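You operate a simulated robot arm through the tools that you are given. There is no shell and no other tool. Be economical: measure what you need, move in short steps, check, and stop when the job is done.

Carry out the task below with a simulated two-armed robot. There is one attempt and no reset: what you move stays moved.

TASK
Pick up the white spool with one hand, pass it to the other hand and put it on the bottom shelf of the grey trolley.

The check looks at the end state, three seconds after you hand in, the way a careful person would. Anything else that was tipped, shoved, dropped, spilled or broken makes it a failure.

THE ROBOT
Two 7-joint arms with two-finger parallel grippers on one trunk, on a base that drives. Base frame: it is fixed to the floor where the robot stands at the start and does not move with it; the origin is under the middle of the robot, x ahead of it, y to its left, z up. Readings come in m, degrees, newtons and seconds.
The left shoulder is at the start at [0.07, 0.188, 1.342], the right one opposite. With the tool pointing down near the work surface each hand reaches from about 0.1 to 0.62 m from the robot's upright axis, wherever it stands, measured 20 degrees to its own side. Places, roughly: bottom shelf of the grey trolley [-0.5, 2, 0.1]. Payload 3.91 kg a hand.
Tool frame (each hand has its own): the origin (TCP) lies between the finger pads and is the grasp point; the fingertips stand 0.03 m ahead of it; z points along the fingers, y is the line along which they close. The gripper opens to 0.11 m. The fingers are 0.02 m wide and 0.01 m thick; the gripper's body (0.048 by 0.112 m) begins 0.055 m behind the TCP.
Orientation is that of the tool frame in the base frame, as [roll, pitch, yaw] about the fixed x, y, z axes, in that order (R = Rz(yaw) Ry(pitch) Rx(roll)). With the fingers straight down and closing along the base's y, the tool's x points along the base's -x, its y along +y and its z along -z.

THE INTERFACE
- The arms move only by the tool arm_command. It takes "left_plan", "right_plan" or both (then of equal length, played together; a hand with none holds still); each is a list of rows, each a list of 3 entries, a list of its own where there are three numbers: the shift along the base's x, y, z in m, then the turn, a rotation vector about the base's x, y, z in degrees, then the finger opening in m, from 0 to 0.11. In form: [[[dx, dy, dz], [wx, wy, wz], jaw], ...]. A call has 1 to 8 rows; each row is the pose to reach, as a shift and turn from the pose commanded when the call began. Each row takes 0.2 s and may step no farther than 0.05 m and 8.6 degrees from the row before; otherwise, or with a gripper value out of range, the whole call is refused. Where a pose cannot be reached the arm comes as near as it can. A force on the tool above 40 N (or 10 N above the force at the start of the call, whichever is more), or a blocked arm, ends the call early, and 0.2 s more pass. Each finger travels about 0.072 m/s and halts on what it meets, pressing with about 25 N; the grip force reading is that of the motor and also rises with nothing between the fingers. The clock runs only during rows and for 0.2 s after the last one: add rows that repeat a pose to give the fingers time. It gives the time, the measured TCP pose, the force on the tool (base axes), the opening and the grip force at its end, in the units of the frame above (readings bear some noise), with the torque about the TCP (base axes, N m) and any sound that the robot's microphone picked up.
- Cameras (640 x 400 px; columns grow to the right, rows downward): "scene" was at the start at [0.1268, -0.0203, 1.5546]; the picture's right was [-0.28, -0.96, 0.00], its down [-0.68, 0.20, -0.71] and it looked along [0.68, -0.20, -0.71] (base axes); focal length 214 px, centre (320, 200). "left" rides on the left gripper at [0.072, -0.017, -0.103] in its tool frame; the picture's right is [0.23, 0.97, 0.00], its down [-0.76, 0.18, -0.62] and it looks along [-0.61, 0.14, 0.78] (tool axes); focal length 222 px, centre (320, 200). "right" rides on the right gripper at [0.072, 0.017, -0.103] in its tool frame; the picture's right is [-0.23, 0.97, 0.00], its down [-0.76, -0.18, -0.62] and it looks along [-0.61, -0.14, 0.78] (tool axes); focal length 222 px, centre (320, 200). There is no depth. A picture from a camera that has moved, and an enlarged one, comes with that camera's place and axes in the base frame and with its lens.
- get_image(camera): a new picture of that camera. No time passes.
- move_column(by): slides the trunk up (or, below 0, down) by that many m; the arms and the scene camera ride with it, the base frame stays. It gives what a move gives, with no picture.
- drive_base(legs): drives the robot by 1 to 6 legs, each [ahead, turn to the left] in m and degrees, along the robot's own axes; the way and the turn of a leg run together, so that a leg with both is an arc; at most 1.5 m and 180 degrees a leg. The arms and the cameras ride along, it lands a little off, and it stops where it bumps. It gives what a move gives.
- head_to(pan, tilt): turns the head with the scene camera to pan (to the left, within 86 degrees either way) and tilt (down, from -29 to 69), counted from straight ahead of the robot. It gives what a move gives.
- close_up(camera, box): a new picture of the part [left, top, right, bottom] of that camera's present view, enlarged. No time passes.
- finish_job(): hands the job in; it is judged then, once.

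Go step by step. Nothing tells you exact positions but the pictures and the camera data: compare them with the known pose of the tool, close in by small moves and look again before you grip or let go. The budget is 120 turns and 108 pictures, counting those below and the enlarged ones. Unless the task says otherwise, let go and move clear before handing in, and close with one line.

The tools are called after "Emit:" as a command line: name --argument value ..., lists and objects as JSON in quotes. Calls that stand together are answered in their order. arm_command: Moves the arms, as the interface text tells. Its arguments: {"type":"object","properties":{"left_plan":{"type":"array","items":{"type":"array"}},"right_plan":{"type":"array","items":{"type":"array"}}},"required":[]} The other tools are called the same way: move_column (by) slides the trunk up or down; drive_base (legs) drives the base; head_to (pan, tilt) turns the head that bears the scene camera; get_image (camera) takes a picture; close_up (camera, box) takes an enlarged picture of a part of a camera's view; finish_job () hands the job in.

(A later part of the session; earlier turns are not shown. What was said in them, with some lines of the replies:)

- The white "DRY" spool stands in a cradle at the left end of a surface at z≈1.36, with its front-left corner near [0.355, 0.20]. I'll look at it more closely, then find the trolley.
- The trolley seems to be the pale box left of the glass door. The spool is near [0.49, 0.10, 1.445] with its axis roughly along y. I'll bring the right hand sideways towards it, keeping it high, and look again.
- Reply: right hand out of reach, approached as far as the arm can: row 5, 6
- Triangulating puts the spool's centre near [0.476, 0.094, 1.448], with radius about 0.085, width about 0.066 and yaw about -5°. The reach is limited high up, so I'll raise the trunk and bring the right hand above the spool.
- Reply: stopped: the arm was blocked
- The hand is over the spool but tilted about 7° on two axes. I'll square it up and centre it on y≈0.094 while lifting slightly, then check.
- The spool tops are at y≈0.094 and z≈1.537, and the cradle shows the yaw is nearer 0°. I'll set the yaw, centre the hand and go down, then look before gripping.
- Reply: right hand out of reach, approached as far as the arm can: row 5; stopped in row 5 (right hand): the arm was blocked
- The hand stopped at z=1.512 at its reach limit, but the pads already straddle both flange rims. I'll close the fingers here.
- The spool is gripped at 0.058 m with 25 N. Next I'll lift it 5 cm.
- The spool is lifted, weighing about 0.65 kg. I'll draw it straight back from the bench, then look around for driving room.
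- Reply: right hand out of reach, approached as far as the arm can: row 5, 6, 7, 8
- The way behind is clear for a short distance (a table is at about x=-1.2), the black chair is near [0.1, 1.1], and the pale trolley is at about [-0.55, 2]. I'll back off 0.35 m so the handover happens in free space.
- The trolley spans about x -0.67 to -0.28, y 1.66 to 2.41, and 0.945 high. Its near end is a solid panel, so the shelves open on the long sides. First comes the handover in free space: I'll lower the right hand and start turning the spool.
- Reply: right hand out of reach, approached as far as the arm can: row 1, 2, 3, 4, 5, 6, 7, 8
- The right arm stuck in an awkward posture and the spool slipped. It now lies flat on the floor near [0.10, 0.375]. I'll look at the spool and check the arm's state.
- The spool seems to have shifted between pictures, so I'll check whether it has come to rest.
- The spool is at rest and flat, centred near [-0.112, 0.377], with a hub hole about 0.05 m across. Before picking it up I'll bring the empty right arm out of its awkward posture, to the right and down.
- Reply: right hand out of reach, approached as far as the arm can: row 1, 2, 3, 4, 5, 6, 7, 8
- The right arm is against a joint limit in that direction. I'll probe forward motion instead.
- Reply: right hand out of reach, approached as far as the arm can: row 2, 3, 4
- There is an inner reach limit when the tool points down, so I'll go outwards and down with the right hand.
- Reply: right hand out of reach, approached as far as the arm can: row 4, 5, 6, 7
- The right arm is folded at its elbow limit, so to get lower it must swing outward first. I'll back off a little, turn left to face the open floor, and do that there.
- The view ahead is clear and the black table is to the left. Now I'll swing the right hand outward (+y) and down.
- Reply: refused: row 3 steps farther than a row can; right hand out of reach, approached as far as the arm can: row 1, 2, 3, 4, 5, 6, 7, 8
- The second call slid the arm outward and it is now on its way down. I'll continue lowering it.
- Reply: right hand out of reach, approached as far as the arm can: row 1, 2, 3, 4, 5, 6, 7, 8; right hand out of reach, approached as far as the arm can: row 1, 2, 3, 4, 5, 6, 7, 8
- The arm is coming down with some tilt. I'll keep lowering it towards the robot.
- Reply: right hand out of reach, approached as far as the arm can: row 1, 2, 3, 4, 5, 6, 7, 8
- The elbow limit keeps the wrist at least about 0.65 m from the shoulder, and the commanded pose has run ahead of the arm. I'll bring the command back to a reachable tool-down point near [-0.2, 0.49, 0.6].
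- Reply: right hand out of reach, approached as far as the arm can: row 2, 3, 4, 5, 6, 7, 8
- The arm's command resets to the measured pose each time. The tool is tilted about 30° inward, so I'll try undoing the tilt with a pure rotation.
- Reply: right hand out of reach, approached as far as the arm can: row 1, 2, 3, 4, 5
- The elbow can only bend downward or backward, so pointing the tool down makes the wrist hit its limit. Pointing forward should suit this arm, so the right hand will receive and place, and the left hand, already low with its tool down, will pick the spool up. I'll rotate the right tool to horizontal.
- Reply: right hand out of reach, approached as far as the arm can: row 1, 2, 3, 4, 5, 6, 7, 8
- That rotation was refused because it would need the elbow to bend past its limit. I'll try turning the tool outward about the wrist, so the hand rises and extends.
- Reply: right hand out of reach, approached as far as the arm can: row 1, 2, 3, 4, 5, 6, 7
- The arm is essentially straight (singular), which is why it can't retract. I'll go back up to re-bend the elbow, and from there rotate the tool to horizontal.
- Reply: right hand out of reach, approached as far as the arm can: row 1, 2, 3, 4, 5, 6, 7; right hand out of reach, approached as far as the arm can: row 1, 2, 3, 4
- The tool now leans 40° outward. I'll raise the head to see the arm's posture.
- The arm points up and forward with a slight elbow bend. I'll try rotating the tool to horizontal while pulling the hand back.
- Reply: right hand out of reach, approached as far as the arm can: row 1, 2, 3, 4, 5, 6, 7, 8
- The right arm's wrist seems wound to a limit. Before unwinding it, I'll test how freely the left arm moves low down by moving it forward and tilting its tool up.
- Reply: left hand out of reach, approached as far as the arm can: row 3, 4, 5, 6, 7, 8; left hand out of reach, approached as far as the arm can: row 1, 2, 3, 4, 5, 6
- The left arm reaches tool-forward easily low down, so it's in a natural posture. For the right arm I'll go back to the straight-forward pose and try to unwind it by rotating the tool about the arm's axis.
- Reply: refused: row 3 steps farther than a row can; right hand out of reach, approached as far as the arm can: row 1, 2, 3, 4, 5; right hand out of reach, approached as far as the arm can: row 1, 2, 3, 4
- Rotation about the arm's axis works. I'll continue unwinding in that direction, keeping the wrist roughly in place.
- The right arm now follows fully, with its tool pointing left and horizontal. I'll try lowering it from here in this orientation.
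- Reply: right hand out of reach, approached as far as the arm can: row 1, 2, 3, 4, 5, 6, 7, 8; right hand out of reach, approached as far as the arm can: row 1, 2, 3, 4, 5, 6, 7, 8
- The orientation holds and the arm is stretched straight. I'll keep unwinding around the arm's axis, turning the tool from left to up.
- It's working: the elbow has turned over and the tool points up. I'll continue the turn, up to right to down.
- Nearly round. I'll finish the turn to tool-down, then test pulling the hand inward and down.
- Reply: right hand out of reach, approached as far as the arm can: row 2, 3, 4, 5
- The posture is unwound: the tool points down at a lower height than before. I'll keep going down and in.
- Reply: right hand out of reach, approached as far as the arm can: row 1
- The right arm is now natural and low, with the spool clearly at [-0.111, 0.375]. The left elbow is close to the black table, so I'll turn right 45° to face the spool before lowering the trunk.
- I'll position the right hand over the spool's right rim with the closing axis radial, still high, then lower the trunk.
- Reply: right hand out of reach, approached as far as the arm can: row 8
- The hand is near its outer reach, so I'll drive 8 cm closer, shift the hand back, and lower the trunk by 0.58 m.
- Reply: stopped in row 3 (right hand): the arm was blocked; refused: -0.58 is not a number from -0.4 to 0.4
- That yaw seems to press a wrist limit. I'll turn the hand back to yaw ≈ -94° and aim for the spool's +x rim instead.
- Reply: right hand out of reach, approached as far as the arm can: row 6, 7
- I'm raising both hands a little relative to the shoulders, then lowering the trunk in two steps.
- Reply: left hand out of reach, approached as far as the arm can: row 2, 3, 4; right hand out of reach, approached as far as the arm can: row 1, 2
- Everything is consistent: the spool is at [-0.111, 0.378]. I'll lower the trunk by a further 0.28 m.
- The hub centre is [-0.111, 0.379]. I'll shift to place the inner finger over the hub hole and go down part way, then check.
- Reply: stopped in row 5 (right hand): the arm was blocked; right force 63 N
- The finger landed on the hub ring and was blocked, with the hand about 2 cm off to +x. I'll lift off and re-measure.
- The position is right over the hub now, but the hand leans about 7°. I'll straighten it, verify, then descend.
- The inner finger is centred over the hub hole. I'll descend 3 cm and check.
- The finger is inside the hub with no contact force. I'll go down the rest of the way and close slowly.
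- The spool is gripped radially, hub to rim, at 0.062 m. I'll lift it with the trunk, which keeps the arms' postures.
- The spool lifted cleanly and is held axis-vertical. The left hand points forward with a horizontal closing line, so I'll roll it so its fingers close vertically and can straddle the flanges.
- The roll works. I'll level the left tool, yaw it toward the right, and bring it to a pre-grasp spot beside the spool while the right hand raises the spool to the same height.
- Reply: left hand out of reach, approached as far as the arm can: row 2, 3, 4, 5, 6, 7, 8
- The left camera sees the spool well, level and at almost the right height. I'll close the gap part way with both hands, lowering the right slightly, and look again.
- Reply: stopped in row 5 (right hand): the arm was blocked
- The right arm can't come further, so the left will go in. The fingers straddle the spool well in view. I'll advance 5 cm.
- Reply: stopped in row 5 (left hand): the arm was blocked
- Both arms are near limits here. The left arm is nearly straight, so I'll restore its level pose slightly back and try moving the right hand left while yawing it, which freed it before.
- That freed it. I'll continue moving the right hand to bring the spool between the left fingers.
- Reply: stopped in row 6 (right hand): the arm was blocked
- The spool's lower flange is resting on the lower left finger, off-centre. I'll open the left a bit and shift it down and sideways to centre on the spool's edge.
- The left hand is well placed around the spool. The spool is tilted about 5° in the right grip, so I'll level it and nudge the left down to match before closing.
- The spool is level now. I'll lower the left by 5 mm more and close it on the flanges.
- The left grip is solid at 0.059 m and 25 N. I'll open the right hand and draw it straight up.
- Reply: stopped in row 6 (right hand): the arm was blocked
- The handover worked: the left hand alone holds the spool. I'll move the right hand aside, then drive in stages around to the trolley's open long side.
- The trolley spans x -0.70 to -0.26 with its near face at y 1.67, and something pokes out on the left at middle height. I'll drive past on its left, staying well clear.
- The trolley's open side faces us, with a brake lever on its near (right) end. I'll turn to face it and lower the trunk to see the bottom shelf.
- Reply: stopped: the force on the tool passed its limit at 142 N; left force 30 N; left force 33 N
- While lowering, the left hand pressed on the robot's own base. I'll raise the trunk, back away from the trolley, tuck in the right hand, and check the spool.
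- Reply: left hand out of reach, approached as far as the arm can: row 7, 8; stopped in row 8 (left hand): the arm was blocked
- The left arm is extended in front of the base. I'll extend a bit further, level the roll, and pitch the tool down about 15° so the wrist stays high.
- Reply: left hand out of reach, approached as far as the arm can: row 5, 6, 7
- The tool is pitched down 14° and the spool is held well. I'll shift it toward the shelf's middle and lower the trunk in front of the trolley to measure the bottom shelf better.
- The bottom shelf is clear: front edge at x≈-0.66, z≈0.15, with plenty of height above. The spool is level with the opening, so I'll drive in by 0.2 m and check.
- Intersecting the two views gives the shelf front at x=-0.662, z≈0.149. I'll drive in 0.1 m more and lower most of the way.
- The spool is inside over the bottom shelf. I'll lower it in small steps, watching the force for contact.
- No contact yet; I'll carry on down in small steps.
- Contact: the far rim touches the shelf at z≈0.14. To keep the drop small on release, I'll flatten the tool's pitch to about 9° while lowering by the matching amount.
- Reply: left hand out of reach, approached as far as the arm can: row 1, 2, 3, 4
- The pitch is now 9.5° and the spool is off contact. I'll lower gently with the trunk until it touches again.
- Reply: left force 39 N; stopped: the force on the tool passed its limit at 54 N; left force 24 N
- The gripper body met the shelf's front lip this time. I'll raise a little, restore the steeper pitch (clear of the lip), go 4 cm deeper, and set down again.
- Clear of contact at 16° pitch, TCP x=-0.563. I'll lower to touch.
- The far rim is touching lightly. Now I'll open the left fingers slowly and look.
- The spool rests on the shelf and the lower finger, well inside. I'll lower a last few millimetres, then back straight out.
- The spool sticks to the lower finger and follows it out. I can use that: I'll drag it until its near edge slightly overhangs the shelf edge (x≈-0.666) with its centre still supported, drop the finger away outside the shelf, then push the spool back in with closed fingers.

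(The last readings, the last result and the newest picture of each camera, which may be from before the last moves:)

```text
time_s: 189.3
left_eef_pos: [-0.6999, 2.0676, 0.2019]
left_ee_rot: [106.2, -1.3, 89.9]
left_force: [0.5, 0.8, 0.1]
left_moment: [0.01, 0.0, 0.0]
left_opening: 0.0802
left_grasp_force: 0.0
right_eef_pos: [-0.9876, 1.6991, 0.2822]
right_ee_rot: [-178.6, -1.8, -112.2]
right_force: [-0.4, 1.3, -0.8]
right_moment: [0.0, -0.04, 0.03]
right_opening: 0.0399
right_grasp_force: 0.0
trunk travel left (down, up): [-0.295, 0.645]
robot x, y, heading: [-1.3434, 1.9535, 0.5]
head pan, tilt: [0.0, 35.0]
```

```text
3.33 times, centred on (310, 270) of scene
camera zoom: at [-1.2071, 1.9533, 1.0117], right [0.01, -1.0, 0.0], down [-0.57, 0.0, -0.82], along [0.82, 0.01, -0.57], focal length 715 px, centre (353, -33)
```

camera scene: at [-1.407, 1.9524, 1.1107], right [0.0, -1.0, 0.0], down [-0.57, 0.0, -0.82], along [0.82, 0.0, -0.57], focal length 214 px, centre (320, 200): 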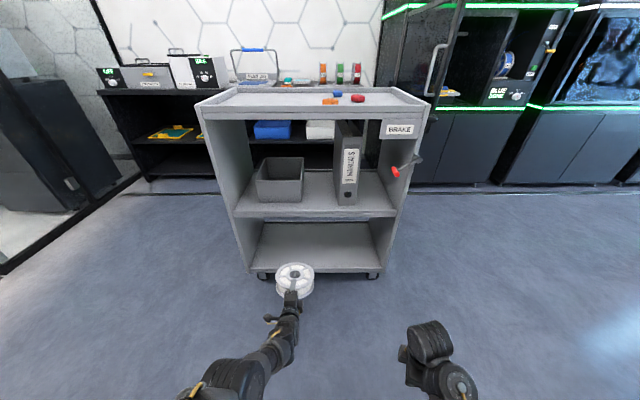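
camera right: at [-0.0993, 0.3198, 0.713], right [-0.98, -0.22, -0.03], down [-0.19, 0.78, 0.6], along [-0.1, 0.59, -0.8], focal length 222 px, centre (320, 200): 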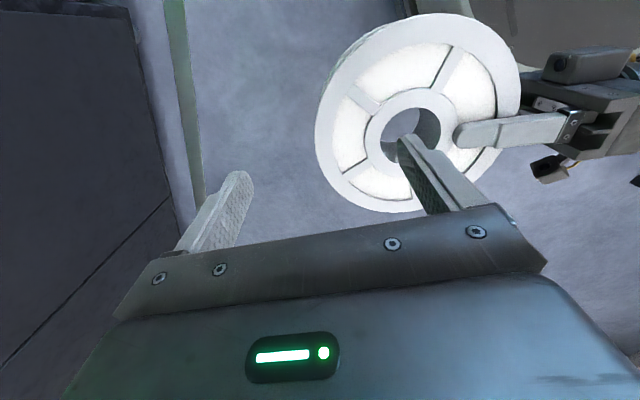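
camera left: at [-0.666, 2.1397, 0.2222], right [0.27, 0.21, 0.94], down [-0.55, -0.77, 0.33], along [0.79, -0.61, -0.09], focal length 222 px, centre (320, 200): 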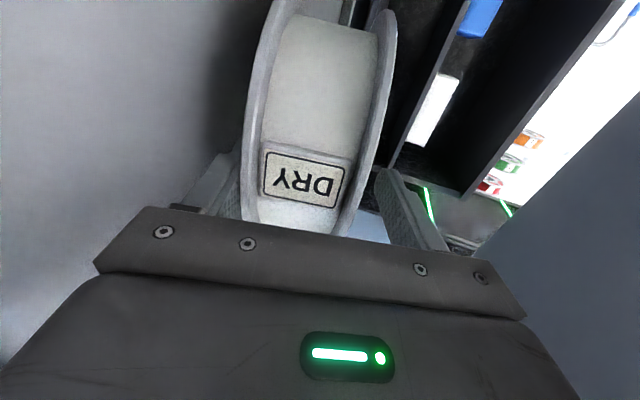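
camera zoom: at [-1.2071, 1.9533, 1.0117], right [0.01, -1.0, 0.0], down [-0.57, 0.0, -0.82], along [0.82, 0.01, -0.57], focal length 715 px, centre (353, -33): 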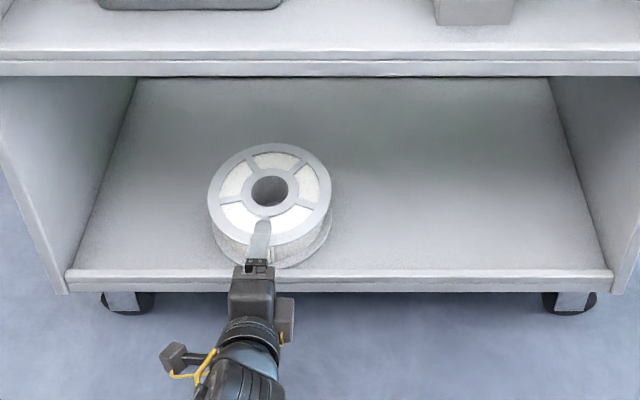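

The spool has slipped off the finger and lies flat inside the shelf with no load on the hand. Its near rim is only about 1 cm inside the edge, so I'll back out, close the fingers, and nudge it about 5 cm deeper.

Emit:
drive_base --legs '[[-0.09, 0]]'

Emit:
arm_command --left_plan '[[[0, 0, 0], [0, 0, 0], 0.06], [[0, 0, 0], [0, 0, 0], 0.03], [[0, 0, 0], [0, 0, 0], 0.0], [[0, 0, 0], [0, 0, 0], 0.0], [[0, 0, 0], [0, 0, 0], 0.0]]'

Emit:
move_column --by -0.02

Emit:
close_up --camera "scene" --box '[240, 190, 400, 330]'

```text
time_s: 190.4
left_eef_pos: [-0.7892, 2.0659, 0.2012]
left_ee_rot: [106.2, -1.3, 90.0]
left_force: [0.2, -0.8, 0.3]
left_moment: [0.02, -0.04, -0.03]
left_opening: 0.0797
left_grasp_force: 0.1
right_eef_pos: [-1.0784, 1.6979, 0.2817]
right_ee_rot: [-178.6, -1.8, -112.1]
right_force: [0.5, 1.1, -0.2]
right_moment: [-0.02, 0.02, -0.01]
right_opening: 0.04
right_grasp_force: 0.0
trunk travel left (down, up): [-0.295, 0.645]
robot x, y, heading: [-1.4354, 1.9527, 0.4]
head pan, tilt: [0.0, 35.0]
```

```text
time_s: 191.6
left_eef_pos: [-0.7903, 2.0652, 0.2014]
left_ee_rot: [106.2, -1.3, 89.9]
left_force: [-0.6, 0.1, -0.5]
left_moment: [-0.02, 0.01, -0.02]
left_opening: 0.0
left_grasp_force: 25.0
right_eef_pos: [-1.0772, 1.6977, 0.2829]
right_ee_rot: [-178.6, -1.9, -112.2]
right_force: [0.1, -0.7, -0.1]
right_moment: [0.0, 0.01, 0.01]
right_opening: 0.0398
right_grasp_force: 0.1
trunk travel left (down, up): [-0.295, 0.645]
robot x, y, heading: [-1.432, 1.949, 0.3]
head pan, tilt: [0.0, 35.0]
```

```text
time_s: 192.3
left_eef_pos: [-0.7884, 2.0666, 0.1824]
left_ee_rot: [106.2, -1.3, 90.0]
left_force: [0.3, -0.4, 1.0]
left_moment: [-0.01, 0.01, -0.03]
left_opening: 0.0002
left_grasp_force: 25.3
right_eef_pos: [-1.0785, 1.6987, 0.2633]
right_ee_rot: [-178.7, -1.8, -112.2]
right_force: [-0.8, 0.2, 0.0]
right_moment: [0.01, 0.02, -0.01]
right_opening: 0.0403
right_grasp_force: 0.1
trunk travel left (down, up): [-0.275, 0.665]
robot x, y, heading: [-1.4354, 1.9502, -0.0]
head pan, tilt: [0.0, 35.0]
```

```text
2.86 times, centred on (320, 260) of scene
camera zoom: at [-1.2973, 1.9527, 0.9918], right [0.01, -1.0, 0.0], down [-0.57, 0.0, -0.82], along [0.82, 0.0, -0.57], focal length 613 px, centre (320, 29)
```

zoom: 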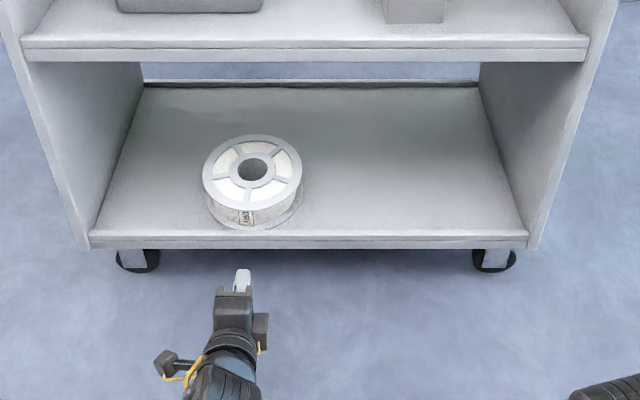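

The spool lies flat and fully on the shelf. I'll give it a gentle push of about 4 cm inward for margin.

Emit:
drive_base --legs '[[0.14, 0]]'

Emit:
close_up --camera "scene" --box '[240, 210, 400, 350]'

```text
time_s: 193.6
left_eef_pos: [-0.6491, 2.067, 0.1821]
left_ee_rot: [106.2, -1.3, 89.8]
left_force: [0.7, -0.9, 0.5]
left_moment: [0.07, -0.01, 0.02]
left_opening: 0.0006
left_grasp_force: 25.2
right_eef_pos: [-0.9378, 1.6981, 0.263]
right_ee_rot: [-178.6, -1.7, -112.2]
right_force: [0.6, 1.0, 0.1]
right_moment: [0.02, 0.03, -0.01]
right_opening: 0.0399
right_grasp_force: 0.0
trunk travel left (down, up): [-0.275, 0.665]
robot x, y, heading: [-1.2937, 1.9547, -0.1]
head pan, tilt: [0.0, 35.0]
```

```text
2.86 times, centred on (320, 280) of scene
camera zoom: at [-1.1581, 1.9532, 0.9918], right [0.0, -1.0, 0.0], down [-0.57, 0.0, -0.82], along [0.82, 0.0, -0.57], focal length 613 px, centre (320, -29)
```

zoom: 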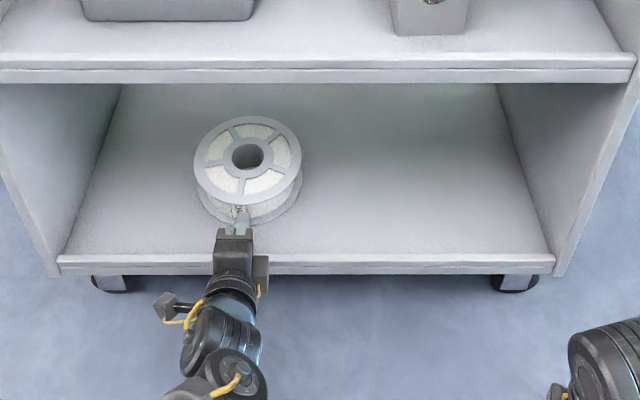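

The push moved the spool inward and it lies flat, well inside the edge. I'll back the robot clear and check once more.

Emit:
drive_base --legs '[[-0.28, 0]]'

Emit:
get_image --camera "scene"

Emit:
close_up --camera "scene" --box '[240, 190, 400, 330]'

```text
time_s: 195.6
left_eef_pos: [-0.9275, 2.0643, 0.1811]
left_ee_rot: [106.2, -1.2, 89.8]
left_force: [-0.2, -0.1, 1.2]
left_moment: [0.04, 0.01, 0.0]
left_opening: 0.0002
left_grasp_force: 25.0
right_eef_pos: [-1.2157, 1.6964, 0.2633]
right_ee_rot: [-178.6, -1.7, -112.3]
right_force: [0.9, -0.2, 0.1]
right_moment: [-0.01, 0.0, -0.01]
right_opening: 0.0399
right_grasp_force: 0.1
trunk travel left (down, up): [-0.275, 0.665]
robot x, y, heading: [-1.5718, 1.9495, 0.2]
head pan, tilt: [0.0, 35.0]
```

```text
4 pictures are left
camera scene: at [-1.4353, 1.9519, 0.9918], right [0.0, -1.0, 0.0], down [-0.57, 0.0, -0.82], along [0.82, 0.0, -0.57], focal length 214 px, centre (320, 200)
```

scene: 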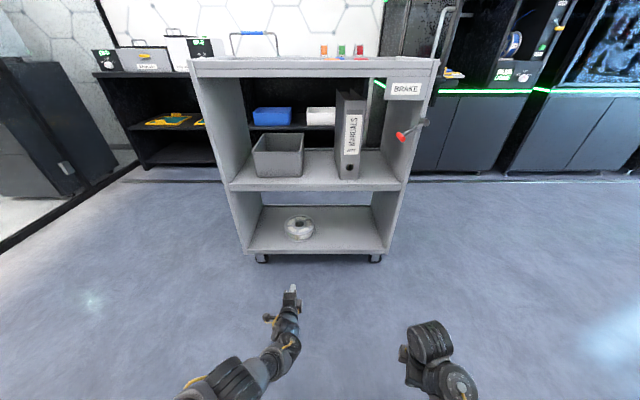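

```text
2.86 times, centred on (320, 260) of scene
camera zoom: at [-1.4353, 1.9519, 0.9918], right [0.0, -1.0, 0.0], down [-0.57, 0.0, -0.82], along [0.82, 0.0, -0.57], focal length 613 px, centre (320, 29)
```

zoom: 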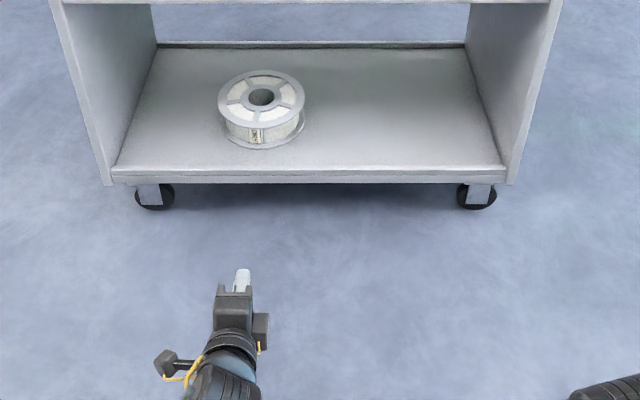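

The spool lies flat, well inside the bottom shelf. The trolley and its contents look undisturbed, and both hands are clear.

Emit:
finish_job

```text
The job is handed in.
```

The white spool is lying flat on the bottom shelf of the grey trolley, and both hands are clear. It was passed from the right hand to the left, but I dropped it once on the way. It fell from the right hand to the floor, so I picked it up again with the right hand before the handover. I saw no damage to it and nothing else looked disturbed.
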